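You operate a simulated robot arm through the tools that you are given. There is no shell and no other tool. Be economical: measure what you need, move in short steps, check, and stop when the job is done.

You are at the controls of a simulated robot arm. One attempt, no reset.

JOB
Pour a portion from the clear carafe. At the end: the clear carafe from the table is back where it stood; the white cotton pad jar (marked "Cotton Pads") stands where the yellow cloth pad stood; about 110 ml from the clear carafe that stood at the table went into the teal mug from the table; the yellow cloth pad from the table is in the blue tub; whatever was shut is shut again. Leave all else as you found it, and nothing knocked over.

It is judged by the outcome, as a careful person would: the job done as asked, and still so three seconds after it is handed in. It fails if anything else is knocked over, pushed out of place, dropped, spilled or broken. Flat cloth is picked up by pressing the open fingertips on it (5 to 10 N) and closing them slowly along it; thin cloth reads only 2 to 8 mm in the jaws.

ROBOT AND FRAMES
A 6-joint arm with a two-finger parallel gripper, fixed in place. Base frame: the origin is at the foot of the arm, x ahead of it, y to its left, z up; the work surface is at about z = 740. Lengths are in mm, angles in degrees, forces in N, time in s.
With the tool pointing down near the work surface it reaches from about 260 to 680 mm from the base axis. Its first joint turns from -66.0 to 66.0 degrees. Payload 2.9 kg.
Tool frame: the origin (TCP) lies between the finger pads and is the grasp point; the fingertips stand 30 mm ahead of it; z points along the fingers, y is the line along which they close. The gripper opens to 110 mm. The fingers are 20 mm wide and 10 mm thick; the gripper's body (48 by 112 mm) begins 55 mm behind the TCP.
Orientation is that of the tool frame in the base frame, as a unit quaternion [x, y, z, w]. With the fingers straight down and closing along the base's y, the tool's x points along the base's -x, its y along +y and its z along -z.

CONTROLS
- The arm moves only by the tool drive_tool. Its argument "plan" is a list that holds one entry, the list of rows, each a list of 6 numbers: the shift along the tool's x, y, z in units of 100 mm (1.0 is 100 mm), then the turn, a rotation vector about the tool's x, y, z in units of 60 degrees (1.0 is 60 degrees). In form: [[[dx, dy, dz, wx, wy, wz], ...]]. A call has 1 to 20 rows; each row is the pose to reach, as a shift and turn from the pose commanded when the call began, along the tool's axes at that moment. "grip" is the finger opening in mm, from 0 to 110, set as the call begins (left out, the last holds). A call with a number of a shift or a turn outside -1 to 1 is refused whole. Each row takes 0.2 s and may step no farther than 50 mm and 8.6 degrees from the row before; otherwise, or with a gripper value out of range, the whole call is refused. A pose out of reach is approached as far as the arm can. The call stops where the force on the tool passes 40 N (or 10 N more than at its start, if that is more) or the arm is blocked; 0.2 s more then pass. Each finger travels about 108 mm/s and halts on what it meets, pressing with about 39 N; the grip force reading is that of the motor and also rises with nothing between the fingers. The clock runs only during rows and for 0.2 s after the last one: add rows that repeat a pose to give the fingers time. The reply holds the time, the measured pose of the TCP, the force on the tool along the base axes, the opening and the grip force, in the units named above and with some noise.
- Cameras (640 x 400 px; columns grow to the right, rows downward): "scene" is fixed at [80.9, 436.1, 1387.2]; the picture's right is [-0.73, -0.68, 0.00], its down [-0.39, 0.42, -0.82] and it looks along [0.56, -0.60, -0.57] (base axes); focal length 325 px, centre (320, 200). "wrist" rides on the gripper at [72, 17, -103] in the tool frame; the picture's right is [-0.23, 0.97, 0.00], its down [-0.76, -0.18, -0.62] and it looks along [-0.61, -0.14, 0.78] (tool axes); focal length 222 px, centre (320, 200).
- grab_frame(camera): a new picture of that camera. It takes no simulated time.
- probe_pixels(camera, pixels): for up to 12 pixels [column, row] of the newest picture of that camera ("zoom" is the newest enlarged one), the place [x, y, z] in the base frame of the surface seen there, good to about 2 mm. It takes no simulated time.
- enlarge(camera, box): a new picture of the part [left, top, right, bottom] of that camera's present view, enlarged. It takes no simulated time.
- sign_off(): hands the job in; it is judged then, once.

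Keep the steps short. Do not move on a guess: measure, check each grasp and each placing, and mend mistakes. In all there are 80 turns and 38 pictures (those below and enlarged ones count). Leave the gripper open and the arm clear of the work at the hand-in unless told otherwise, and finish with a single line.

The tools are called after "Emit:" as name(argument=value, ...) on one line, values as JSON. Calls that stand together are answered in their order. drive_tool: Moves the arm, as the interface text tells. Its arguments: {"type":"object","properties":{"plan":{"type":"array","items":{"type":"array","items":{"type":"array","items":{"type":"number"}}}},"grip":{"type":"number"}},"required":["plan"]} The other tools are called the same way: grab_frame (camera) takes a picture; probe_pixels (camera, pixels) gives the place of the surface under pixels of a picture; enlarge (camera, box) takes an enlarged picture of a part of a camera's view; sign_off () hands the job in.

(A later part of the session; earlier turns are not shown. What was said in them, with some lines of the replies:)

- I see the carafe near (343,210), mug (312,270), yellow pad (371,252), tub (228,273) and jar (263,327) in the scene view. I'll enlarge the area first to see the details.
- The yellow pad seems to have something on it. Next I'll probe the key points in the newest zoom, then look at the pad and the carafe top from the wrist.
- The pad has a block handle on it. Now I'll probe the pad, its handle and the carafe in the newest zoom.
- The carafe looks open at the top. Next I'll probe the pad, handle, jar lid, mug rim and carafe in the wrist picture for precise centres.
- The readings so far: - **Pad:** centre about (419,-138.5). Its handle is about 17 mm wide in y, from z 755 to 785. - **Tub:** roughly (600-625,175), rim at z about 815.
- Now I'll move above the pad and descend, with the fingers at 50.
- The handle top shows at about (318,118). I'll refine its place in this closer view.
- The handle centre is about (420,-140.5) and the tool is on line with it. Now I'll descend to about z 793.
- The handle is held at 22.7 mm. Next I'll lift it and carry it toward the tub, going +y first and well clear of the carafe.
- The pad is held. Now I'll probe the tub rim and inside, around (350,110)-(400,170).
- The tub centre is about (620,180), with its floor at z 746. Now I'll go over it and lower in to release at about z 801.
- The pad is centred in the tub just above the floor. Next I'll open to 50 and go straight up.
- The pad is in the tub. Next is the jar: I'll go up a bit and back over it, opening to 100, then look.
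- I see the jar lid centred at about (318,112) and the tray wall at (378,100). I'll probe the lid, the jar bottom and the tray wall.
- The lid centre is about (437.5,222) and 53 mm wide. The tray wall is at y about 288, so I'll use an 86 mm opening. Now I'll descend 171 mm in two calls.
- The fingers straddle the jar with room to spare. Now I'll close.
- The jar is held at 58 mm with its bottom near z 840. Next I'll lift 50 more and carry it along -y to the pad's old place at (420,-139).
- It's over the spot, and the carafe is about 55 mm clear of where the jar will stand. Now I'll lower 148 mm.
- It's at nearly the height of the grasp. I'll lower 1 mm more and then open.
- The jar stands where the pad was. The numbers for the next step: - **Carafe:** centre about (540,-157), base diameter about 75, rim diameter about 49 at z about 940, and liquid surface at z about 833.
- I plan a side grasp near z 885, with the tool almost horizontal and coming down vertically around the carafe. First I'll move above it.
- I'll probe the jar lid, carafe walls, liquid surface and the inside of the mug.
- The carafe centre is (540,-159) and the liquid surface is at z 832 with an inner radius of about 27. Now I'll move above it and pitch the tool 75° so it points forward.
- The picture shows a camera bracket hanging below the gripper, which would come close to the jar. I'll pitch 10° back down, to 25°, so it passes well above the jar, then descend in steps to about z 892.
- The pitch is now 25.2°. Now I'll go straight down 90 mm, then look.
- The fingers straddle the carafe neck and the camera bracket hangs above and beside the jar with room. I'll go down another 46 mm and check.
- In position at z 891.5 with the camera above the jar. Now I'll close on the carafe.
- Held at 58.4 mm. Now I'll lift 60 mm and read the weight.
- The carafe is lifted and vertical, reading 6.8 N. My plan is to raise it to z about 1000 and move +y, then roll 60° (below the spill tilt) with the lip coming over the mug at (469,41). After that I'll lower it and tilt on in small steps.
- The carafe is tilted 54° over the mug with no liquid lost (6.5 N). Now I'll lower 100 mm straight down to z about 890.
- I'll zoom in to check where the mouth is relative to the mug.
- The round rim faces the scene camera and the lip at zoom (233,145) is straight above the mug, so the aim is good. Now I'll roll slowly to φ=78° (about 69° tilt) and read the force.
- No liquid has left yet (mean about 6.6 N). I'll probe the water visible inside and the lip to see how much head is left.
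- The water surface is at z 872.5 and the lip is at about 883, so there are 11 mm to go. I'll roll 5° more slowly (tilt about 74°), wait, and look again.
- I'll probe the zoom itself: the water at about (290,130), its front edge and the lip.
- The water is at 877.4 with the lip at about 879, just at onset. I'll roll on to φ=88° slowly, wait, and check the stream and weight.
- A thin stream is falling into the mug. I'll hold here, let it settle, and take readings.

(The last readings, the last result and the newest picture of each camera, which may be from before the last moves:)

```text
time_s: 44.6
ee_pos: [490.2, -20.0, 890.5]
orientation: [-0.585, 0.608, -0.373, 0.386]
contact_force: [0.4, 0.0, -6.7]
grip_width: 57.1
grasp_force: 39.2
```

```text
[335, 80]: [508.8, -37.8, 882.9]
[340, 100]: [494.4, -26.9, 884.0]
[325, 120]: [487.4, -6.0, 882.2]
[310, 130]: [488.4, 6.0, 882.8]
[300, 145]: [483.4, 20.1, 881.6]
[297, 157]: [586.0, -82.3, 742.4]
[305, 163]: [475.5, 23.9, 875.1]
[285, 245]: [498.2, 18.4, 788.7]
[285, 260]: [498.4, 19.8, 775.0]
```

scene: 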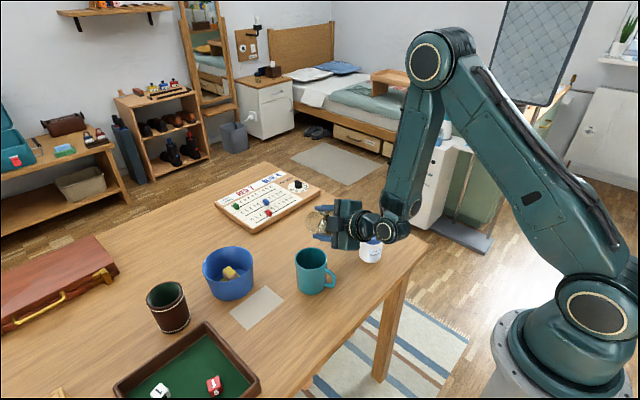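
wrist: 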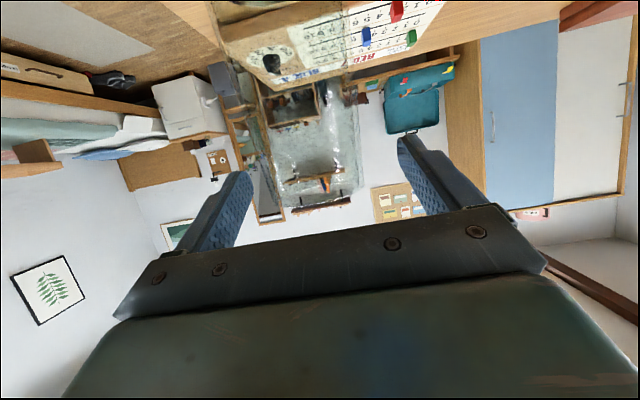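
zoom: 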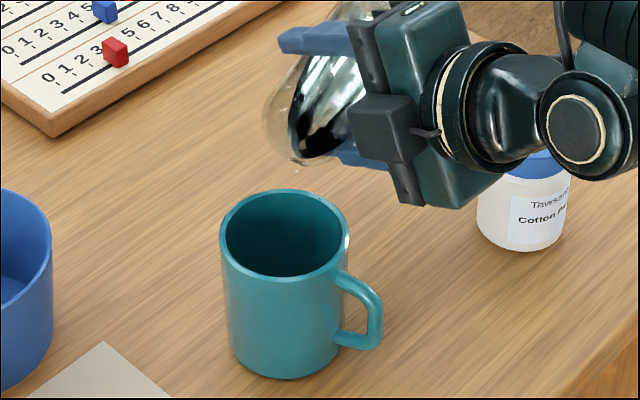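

The flow has stopped and the surface sits level with the lip at z 882.6. I estimate about 17 ml per further degree. I'll roll 4.5° more slowly, hold, then roll back to this same angle so the drop in surface tells the poured amount.

Emit:
drive_tool(plan=[[[0, 0, 0, 0, 0, -0.008], [0, 0, 0, 0, 0, -0.016], [0, 0, 0, 0, 0, -0.024], [0, 0, 0, 0, 0, -0.032], [0, 0, 0, 0, 0, -0.04], [0, 0, 0, 0, 0, -0.048], [0, 0, 0, 0, 0, -0.056], [0, 0, 0, 0, 0, -0.065], [0, 0, 0, 0, 0, -0.075], [0, 0, 0, 0, 0, -0.075], [0, 0, 0, 0, 0, -0.075], [0, 0, 0, 0, 0, -0.075], [0, 0, 0, 0, 0, -0.075], [0, 0, 0, 0, 0, -0.075]]])

Emit:
drive_tool(plan=[[[0, 0, 0, 0, 0, 0], [0, 0, 0, 0, 0, 0], [0, 0, 0, 0, 0, 0], [0, 0, 0, 0, 0, 0]]])

Emit:
drive_tool(plan=[[[0, 0, 0, 0, 0, 0.04], [0, 0, 0, 0, 0, 0.075], [0, 0, 0, 0, 0, 0.075], [0, 0, 0, 0, 0, 0.075]]])

Emit:
enlarge(camera="scene", box=[290, 200, 350, 300])

Emit:
probe_pixels(camera="zoom", pixels=[[335, 80], [340, 100], [330, 90], [325, 110], [325, 120], [315, 125], [310, 130], [300, 145], [285, 245], [285, 260], [285, 272], [270, 262]])

```text
time_s: 47.6
ee_pos: [492.4, -19.3, 890.3]
orientation: [0.608, -0.584, 0.388, -0.372]
contact_force: [0.5, 0.2, -6.6]
grip_width: 57.6
grasp_force: 38.6
```

```text
time_s: 48.6
ee_pos: [492.2, -19.3, 890.0]
orientation: [0.609, -0.584, 0.388, -0.371]
contact_force: [-0.1, 0.5, -5.7]
grip_width: 57.4
grasp_force: 39.4
```

```text
time_s: 49.6
ee_pos: [490.3, -20.2, 890.4]
orientation: [-0.586, 0.607, -0.373, 0.386]
contact_force: [-0.1, 0.1, -6.7]
grip_width: 57.2
grasp_force: 39.2
```

```text
4.00 times, centred on (320, 250) of scene
```

zoom: 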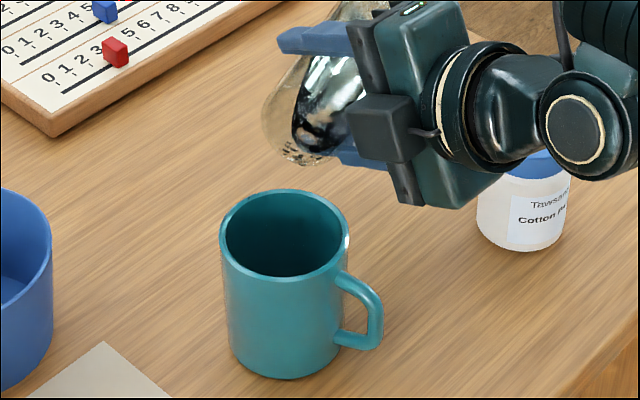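

```text
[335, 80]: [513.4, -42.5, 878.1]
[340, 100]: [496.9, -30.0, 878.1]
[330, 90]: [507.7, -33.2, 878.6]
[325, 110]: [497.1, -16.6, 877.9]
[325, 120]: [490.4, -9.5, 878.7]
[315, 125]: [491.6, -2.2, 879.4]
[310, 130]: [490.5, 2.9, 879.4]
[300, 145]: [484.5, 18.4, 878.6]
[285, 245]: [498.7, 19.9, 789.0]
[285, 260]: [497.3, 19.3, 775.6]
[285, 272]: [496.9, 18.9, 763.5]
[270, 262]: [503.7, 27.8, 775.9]
```

The surface at the same angle dropped from 882.7 to 878.5, so about 40 to 45 ml has been poured. I'll tilt to φ=96°, hold, then return to the same angle and measure again.

Emit:
drive_tool(plan=[[[0, 0, 0, 0, 0, -0.04], [0, 0, 0, 0, 0, -0.075], [0, 0, 0, 0, 0, -0.085], [0, 0, 0, 0, 0, -0.095], [0, 0, 0, 0, 0, -0.105], [0, 0, 0, 0, 0, -0.115], [0, 0, 0, 0, 0, -0.125], [0, 0, 0, 0, 0, -0.133], [0, 0, 0, 0, 0, -0.133], [0, 0, 0, 0, 0, -0.133], [0, 0, 0, 0, 0, -0.133], [0, 0, 0, 0, 0, -0.133], [0, 0, 0, 0, 0, -0.133], [0, 0, 0, 0, 0, -0.133], [0, 0, 0, 0, 0, -0.133], [0, 0, 0, 0, 0, -0.133], [0, 0, 0, 0, 0, -0.133]]])

Emit:
drive_tool(plan=[[[0, 0, 0, 0, 0, 0.07], [0, 0, 0, 0, 0, 0.133], [0, 0, 0, 0, 0, 0.133], [0, 0, 0, 0, 0, 0.133]]])

Emit:
enlarge(camera="scene", box=[290, 200, 350, 300])

Emit:
probe_pixels(camera="zoom", pixels=[[335, 80], [340, 100], [330, 90], [325, 110], [325, 120], [315, 125], [310, 130], [330, 105], [285, 245], [285, 260], [285, 272], [270, 270]])

```text
time_s: 53.2
ee_pos: [491.2, -18.7, 890.7]
orientation: [0.627, -0.565, 0.399, -0.36]
contact_force: [-1.2, 0.4, -6.3]
grip_width: 57.2
grasp_force: 38.8
```

```text
time_s: 54.2
ee_pos: [491.9, -20.1, 890.4]
orientation: [-0.586, 0.607, -0.372, 0.387]
contact_force: [0.6, -0.4, -6.4]
grip_width: 57.5
grasp_force: 39.2
```

```text
4.00 times, centred on (320, 250) of scene
```

zoom: 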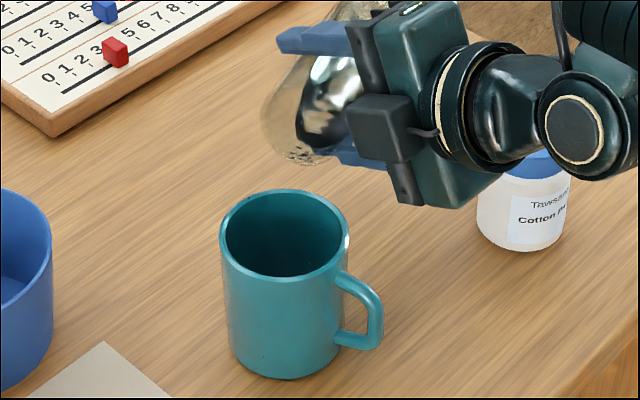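

```text
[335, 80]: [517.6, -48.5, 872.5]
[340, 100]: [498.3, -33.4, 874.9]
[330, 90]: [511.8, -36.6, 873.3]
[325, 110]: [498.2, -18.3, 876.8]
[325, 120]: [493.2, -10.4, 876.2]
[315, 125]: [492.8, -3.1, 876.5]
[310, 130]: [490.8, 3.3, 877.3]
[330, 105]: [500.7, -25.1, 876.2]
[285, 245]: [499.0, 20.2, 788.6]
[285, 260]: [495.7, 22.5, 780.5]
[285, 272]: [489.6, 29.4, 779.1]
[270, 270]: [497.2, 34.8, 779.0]
```

The mug now shows water at z 779, about 30 mm deep, which is close to 110 ml. I'll stop pouring: roll back to φ=60° over the mug, raise 100 mm, then bring the carafe upright along the reverse path.

Emit:
drive_tool(plan=[[[0, 0, 0, 0, 0, 0.1], [0, 0, 0, 0, 0, 0.2], [0, 0, 0, 0, 0, 0.3], [0, 0, 0, 0, 0, 0.4], [0, 0, 0, 0, 0, 0.466], [0, 0, 0, 0, 0, 0.466]]])

Emit:
drive_tool(plan=[[[-0.15, -0.26, -0.142, 0, 0, 0], [-0.3, -0.52, -0.284, 0, 0, 0], [-0.453, -0.784, -0.426, 0, 0, 0], [-0.453, -0.784, -0.426, 0, 0, 0]]])

Emit:
drive_tool(plan=[[[0.02, -0.044, 0.036, 0, 0, 0.1], [0.041, -0.089, 0.073, 0, 0, 0.2], [0.061, -0.133, 0.11, 0, 0, 0.3], [0.082, -0.178, 0.146, 0, 0, 0.4], [0.102, -0.222, 0.182, 0, 0, 0.5], [0.123, -0.266, 0.219, 0, 0, 0.6], [0.143, -0.311, 0.255, 0, 0, 0.7], [0.164, -0.355, 0.292, 0, 0, 0.8], [0.185, -0.4, 0.328, 0, 0, 0.9], [0.205, -0.444, 0.365, 0, 0, 1.0], [0.205, -0.444, 0.365, 0, 0, 1.0]]])

```text
time_s: 55.6
ee_pos: [491.6, -19.3, 890.1]
orientation: [-0.421, 0.731, -0.268, 0.465]
contact_force: [-0.5, -1.2, -5.7]
grip_width: 57.3
grasp_force: 38.7
```

```text
time_s: 56.6
ee_pos: [492.2, -19.4, 990.7]
orientation: [-0.423, 0.731, -0.268, 0.464]
contact_force: [0.1, -0.7, -6.5]
grip_width: 57.2
grasp_force: 38.9
```

```text
time_s: 59.0
ee_pos: [535.2, -58.7, 1001.6]
orientation: [0.001, 0.844, 0.0, 0.537]
contact_force: [-0.7, 0.0, -6.2]
grip_width: 57.2
grasp_force: 38.9
```

Upright again. One enlarged scene picture will show both the carafe level and the mug.

Emit:
enlarge(camera="scene", box=[265, 165, 375, 295])

```text
3.08 times, centred on (320, 230) of scene
```

zoom: 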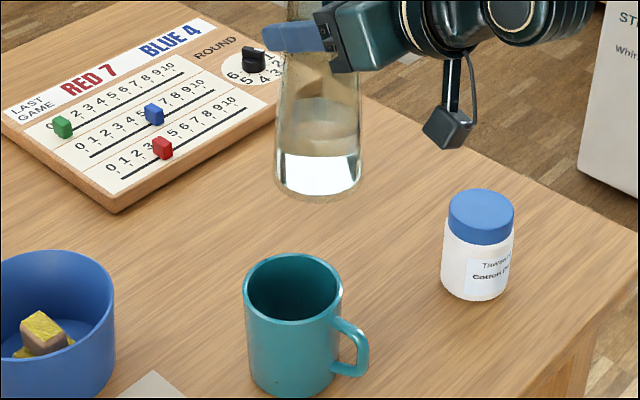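

Emit:
probe_pixels(camera="zoom", pixels=[[318, 100], [318, 110], [318, 120], [318, 140], [305, 112], [340, 112], [318, 196], [285, 300], [285, 308], [285, 314], [295, 310], [275, 312]])

```text
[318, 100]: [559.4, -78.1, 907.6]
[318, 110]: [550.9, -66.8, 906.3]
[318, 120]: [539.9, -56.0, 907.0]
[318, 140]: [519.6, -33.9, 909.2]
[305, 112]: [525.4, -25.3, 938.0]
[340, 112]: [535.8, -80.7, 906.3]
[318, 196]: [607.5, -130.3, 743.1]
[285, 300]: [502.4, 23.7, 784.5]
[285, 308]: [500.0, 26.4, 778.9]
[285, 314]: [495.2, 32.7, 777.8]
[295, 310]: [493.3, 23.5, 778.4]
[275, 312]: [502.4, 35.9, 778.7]
```

The readings:
- **Carafe:** liquid height fell from about 90 to 59 mm at an inner radius of about 31, which is about 95 to 100 ml.
- **Mug:** surface at z 778.5, consistent with about 100 ml.

About 10 ml is missing, at roughly 16 ml per degree beyond φ=96°. I'll repeat the same verified path to φ=96.7° for a small top-up.

Emit:
drive_tool(plan=[[[0.03, 0.04, -0.04, 0, 0, -0.1], [0.06, 0.08, -0.08, 0, 0, -0.2], [0.09, 0.12, -0.12, 0, 0, -0.3], [0.12, 0.16, -0.16, 0, 0, -0.4], [0.15, 0.2, -0.2, 0, 0, -0.5], [0.18, 0.25, -0.24, 0, 0, -0.6], [0.21, 0.3, -0.28, 0, 0, -0.7], [0.24, 0.34, -0.31, 0, 0, -0.8], [0.26, 0.37, -0.34, 0, 0, -0.9], [0.282, 0.4, -0.365, 0, 0, -1.0]]])

Emit:
drive_tool(plan=[[[0.15, 0.26, 0.142, 0, 0, 0], [0.3, 0.52, 0.284, 0, 0, 0], [0.453, 0.784, 0.426, 0, 0, 0], [0.453, 0.784, 0.426, 0, 0, 0]]])

```text
time_s: 61.2
ee_pos: [491.5, -18.2, 989.9]
orientation: [-0.423, 0.73, -0.269, 0.465]
contact_force: [-0.9, -0.1, -6.7]
grip_width: 57.3
grasp_force: 39.1
```

```text
time_s: 62.2
ee_pos: [491.3, -19.5, 891.4]
orientation: [-0.422, 0.73, -0.269, 0.465]
contact_force: [-0.1, -0.4, -6.2]
grip_width: 57.1
grasp_force: 39.2
```

I'm back over the mug at φ=60°. Now I'll roll slowly to 96.7°, hold, and roll back to 60°.

Emit:
drive_tool(plan=[[[0, 0, 0, 0, 0, -0.1], [0, 0, 0, 0, 0, -0.2], [0, 0, 0, 0, 0, -0.3], [0, 0, 0, 0, 0, -0.4], [0, 0, 0, 0, 0, -0.48], [0, 0, 0, 0, 0, -0.54], [0, 0, 0, 0, 0, -0.57], [0, 0, 0, 0, 0, -0.59], [0, 0, 0, 0, 0, -0.6], [0, 0, 0, 0, 0, -0.606], [0, 0, 0, 0, 0, -0.612], [0, 0, 0, 0, 0, -0.612], [0, 0, 0, 0, 0, -0.612], [0, 0, 0, 0, 0, -0.612], [0, 0, 0, 0, 0, -0.612], [0, 0, 0, 0, 0, -0.612], [0, 0, 0, 0, 0, -0.612], [0, 0, 0, 0, 0, -0.612], [0, 0, 0, 0, 0, -0.612]]])

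Emit:
drive_tool(plan=[[[0, 0, 0, 0, 0, 0.1], [0, 0, 0, 0, 0, 0.2], [0, 0, 0, 0, 0, 0.3], [0, 0, 0, 0, 0, 0.4], [0, 0, 0, 0, 0, 0.5], [0, 0, 0, 0, 0, 0.612], [0, 0, 0, 0, 0, 0.612]]])

Emit:
drive_tool(plan=[[[-0.15, -0.26, -0.142, 0, 0, 0], [-0.3, -0.52, -0.284, 0, 0, 0], [-0.453, -0.784, -0.426, 0, 0, 0], [-0.453, -0.784, -0.426, 0, 0, 0]]])

Emit:
drive_tool(plan=[[[0.02, -0.044, 0.036, 0, 0, 0.1], [0.041, -0.089, 0.073, 0, 0, 0.2], [0.061, -0.133, 0.11, 0, 0, 0.3], [0.082, -0.178, 0.146, 0, 0, 0.4], [0.102, -0.222, 0.182, 0, 0, 0.5], [0.123, -0.266, 0.219, 0, 0, 0.6], [0.143, -0.311, 0.255, 0, 0, 0.7], [0.164, -0.355, 0.292, 0, 0, 0.8], [0.185, -0.4, 0.328, 0, 0, 0.9], [0.205, -0.444, 0.365, 0, 0, 1.0], [0.205, -0.444, 0.365, 0, 0, 1.0]]])

Emit:
enlarge(camera="scene", box=[265, 165, 375, 295])

Emit:
probe_pixels(camera="zoom", pixels=[[318, 108], [318, 115], [318, 122], [318, 130], [330, 125], [340, 118], [285, 304], [285, 308], [285, 314], [295, 310], [275, 312], [300, 308]])

```text
time_s: 66.2
ee_pos: [491.6, -18.3, 890.6]
orientation: [0.631, -0.56, 0.401, -0.357]
contact_force: [-0.4, 0.8, -5.4]
grip_width: 57.4
grasp_force: 39.0
```

```text
time_s: 67.8
ee_pos: [492.2, -18.4, 890.6]
orientation: [-0.422, 0.73, -0.268, 0.465]
contact_force: [0.3, 0.4, -4.7]
grip_width: 57.3
grasp_force: 39.1
```

```text
time_s: 68.8
ee_pos: [490.4, -19.0, 992.1]
orientation: [-0.422, 0.731, -0.268, 0.465]
contact_force: [0.4, -0.3, -6.2]
grip_width: 57.1
grasp_force: 38.9
```

```text
time_s: 71.2
ee_pos: [535.9, -59.0, 999.7]
orientation: [0.0, 0.844, 0.001, 0.536]
contact_force: [0.2, -0.7, -6.4]
grip_width: 57.5
grasp_force: 39.1
```

```text
3.08 times, centred on (320, 230) of scene
```

zoom: 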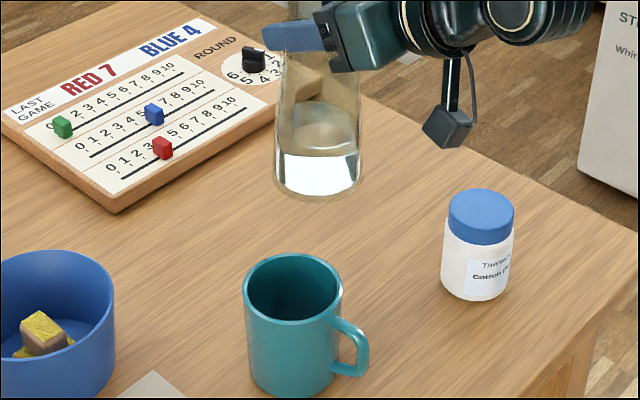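

```text
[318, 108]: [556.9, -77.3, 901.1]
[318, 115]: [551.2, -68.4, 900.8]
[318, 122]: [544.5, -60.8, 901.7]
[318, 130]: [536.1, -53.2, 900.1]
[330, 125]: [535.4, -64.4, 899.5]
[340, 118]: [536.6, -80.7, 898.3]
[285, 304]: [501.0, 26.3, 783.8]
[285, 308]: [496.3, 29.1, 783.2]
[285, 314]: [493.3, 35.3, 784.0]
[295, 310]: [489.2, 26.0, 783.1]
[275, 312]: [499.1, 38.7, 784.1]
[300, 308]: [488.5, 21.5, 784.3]
```

The mug rose 5 mm and the carafe dropped 6 mm, so the total is about 110 to 115 ml. Now I'll return the carafe: -y 100 mm and down 50.

Emit:
drive_tool(plan=[[[0, -0.25, 0, 0, 0, 0], [0, -0.5, 0, 0, 0, 0], [0, -0.75, 0, 0, 0, 0], [0, -1.0, 0, 0, 0, 0], [0.15, -1.0, 0.07, 0, 0, 0], [0.3, -1.0, 0.142, 0, 0, 0], [0.4525, -1.0, 0.213, 0, 0, 0]]])

Emit:
drive_tool(plan=[[[0.14, 0, 0.066, 0, 0, 0], [0.28, 0, 0.132, 0, 0, 0], [0.38, 0, 0.179, 0, 0, 0], [0.434, 0, 0.2045, 0, 0, 0]]])

```text
time_s: 72.8
ee_pos: [535.5, -159.0, 951.4]
orientation: [0.0, 0.843, 0.0, 0.537]
contact_force: [0.3, -0.4, -6.5]
grip_width: 57.1
grasp_force: 39.0
```

```text
time_s: 73.8
ee_pos: [537.3, -159.7, 902.2]
orientation: [0.0, 0.843, 0.0, 0.537]
contact_force: [0.1, -0.5, -6.5]
grip_width: 56.9
grasp_force: 38.9
```

The bottom should be about 6 to 8 mm above the table. I'll lower in small steps and watch the z force.

Emit:
drive_tool(plan=[[[0.018, 0, 0.0085, 0, 0, 0], [0.036, 0, 0.017, 0, 0, 0], [0.036, 0, 0.017, 0, 0, 0]]])

Emit:
drive_tool(plan=[[[0.018, 0, 0.0085, 0, 0, 0], [0.018, 0, 0.0085, 0, 0, 0]]])

```text
time_s: 74.6
ee_pos: [536.3, -159.5, 899.8]
orientation: [0.001, 0.843, 0.0, 0.538]
contact_force: [0.1, 0.2, -5.9]
grip_width: 57.3
grasp_force: 38.5
```

```text
time_s: 75.2
ee_pos: [536.9, -158.9, 896.9]
orientation: [0.0, 0.843, 0.0, 0.538]
contact_force: [0.4, 0.7, -5.9]
grip_width: 57.3
grasp_force: 39.3
```

Emit:
drive_tool(plan=[[[0.01, 0, 0.005, 0, 0, 0], [0.018, 0, 0.0085, 0, 0, 0], [0.018, 0, 0.0085, 0, 0, 0]]])

```text
time_s: 76.0
ee_pos: [536.0, -159.1, 895.7]
orientation: [0.0, 0.844, 0.0, 0.537]
contact_force: [0.2, 0.1, -6.0]
grip_width: 57.4
grasp_force: 39.2
```

Still the full weight. I'll go down 1 mm at a time.

Emit:
drive_tool(plan=[[[0.009, 0, 0.0043, 0, 0, 0], [0.009, 0, 0.0043, 0, 0, 0]]])

Emit:
drive_tool(plan=[[[0.009, 0, 0.0043, 0, 0, 0], [0.009, 0, 0.0043, 0, 0, 0]]])

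```text
time_s: 76.6
ee_pos: [537.3, -158.5, 896.0]
orientation: [0.0, 0.843, 0.001, 0.538]
contact_force: [-4.7, 1.9, 7.0]
grip_width: 57.2
grasp_force: 38.6
```

```text
time_s: 77.2
ee_pos: [537.1, -158.7, 895.0]
orientation: [0.0, 0.842, 0.0, 0.539]
contact_force: [-3.0, 5.3, 18.5]
grip_width: 57.1
grasp_force: 39.1
```

It has touched down and is pressing 18 N. I'll ease up 1 mm, open to 100, then rise straight up.

Emit:
drive_tool(plan=[[[-0.009, 0, -0.0043, 0, 0, 0]]])

Emit:
drive_tool(plan=[[[0, 0, 0, 0, 0, 0], [0, 0, 0, 0, 0, 0], [0, 0, 0, 0, 0, 0]]], grip=100)

Emit:
drive_tool(plan=[[[-0.1, 0, -0.047, 0, 0, 0], [-0.35, 0, -0.165, 0, 0, 0], [-0.6, 0, -0.282, 0, 0, 0], [-0.905, 0, -0.426, 0, 0, 0]]])

Emit:
drive_tool(plan=[[[-0.25, 0, -0.12, 0, 0, 0], [-0.45, 0, -0.213, 0, 0, 0]]])

Emit:
grab_frame(camera="scene")

```text
time_s: 77.6
ee_pos: [537.2, -158.8, 895.3]
orientation: [0.0, 0.843, 0.0, 0.539]
contact_force: [4.8, 5.8, 13.4]
grip_width: 56.9
grasp_force: 39.2
```

```text
time_s: 78.4
ee_pos: [537.0, -159.3, 893.0]
orientation: [0.0, 0.844, 0.0, 0.537]
contact_force: [0.3, 0.8, 0.3]
grip_width: 100.0
grasp_force: 0.1
```

```text
time_s: 79.4
ee_pos: [533.4, -159.5, 994.5]
orientation: [0.0, 0.844, 0.0, 0.537]
contact_force: [-0.2, -0.6, -0.3]
grip_width: 99.9
grasp_force: 0.1
```

```text
time_s: 80.0
ee_pos: [535.2, -157.6, 1043.0]
orientation: [0.001, 0.843, 0.0, 0.537]
contact_force: [-0.3, 0.1, -0.1]
grip_width: 99.9
grasp_force: 0.2
```

```text
2 pictures are left
```

scene: 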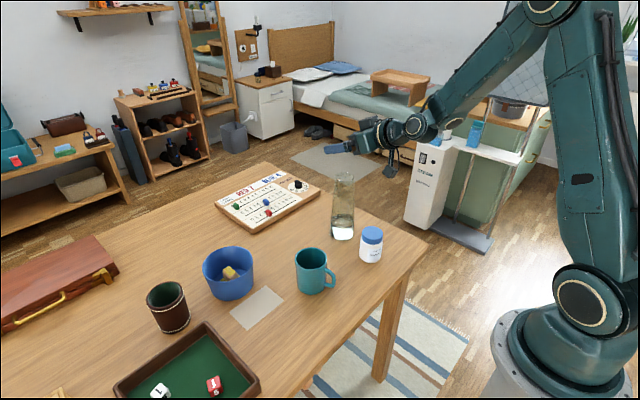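

The carafe stands at its old place near (342,238) and everything else is in place. I'll probe the levels once more and draw the arm back and up, clear of the work.

Emit:
probe_pixels(camera="scene", pixels=[[342, 220], [342, 223], [345, 221], [310, 264], [308, 265], [371, 235], [342, 236]])

Emit:
drive_tool(plan=[[[-0.1, 0, -0.26, 0, 0, 0], [-0.2, 0, -0.53, 0, 0, 0], [-0.287, 0, -0.8, 0, 0, 0]]])

Emit:
enlarge(camera="scene", box=[280, 165, 400, 300])

```text
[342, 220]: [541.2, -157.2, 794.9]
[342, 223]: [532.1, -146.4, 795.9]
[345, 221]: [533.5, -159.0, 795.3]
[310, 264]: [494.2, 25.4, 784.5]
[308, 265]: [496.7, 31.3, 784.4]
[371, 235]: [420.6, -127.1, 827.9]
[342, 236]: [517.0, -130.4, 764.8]
```

```text
time_s: 80.8
ee_pos: [475.3, -159.6, 1105.2]
orientation: [0.0, 0.844, 0.0, 0.537]
contact_force: [0.3, -0.5, -0.7]
grip_width: 100.0
grasp_force: 0.1
```

```text
2.96 times, centred on (340, 232) of scene
```

zoom: 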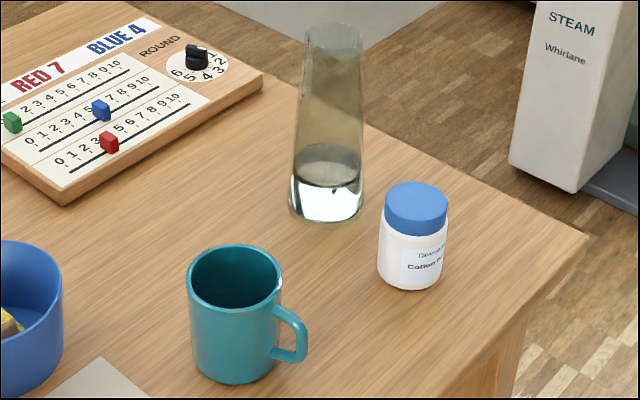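

The standing carafe's level dropped from z 832 to 795, which is about 110 ml. The carafe is upright and in place, the jar is closed and on the pad's old spot, the pad is in the tub, and the gripper is open and clear. Handing in.

Emit:
sign_off()

```text
The job is handed in.
```

Job handed in: about 110 ml (estimated from the drop in the carafe's level) is in the teal mug, the carafe is back where it stood, the closed cotton pad jar stands on the yellow pad's old spot, and the pad is in the blue tub.
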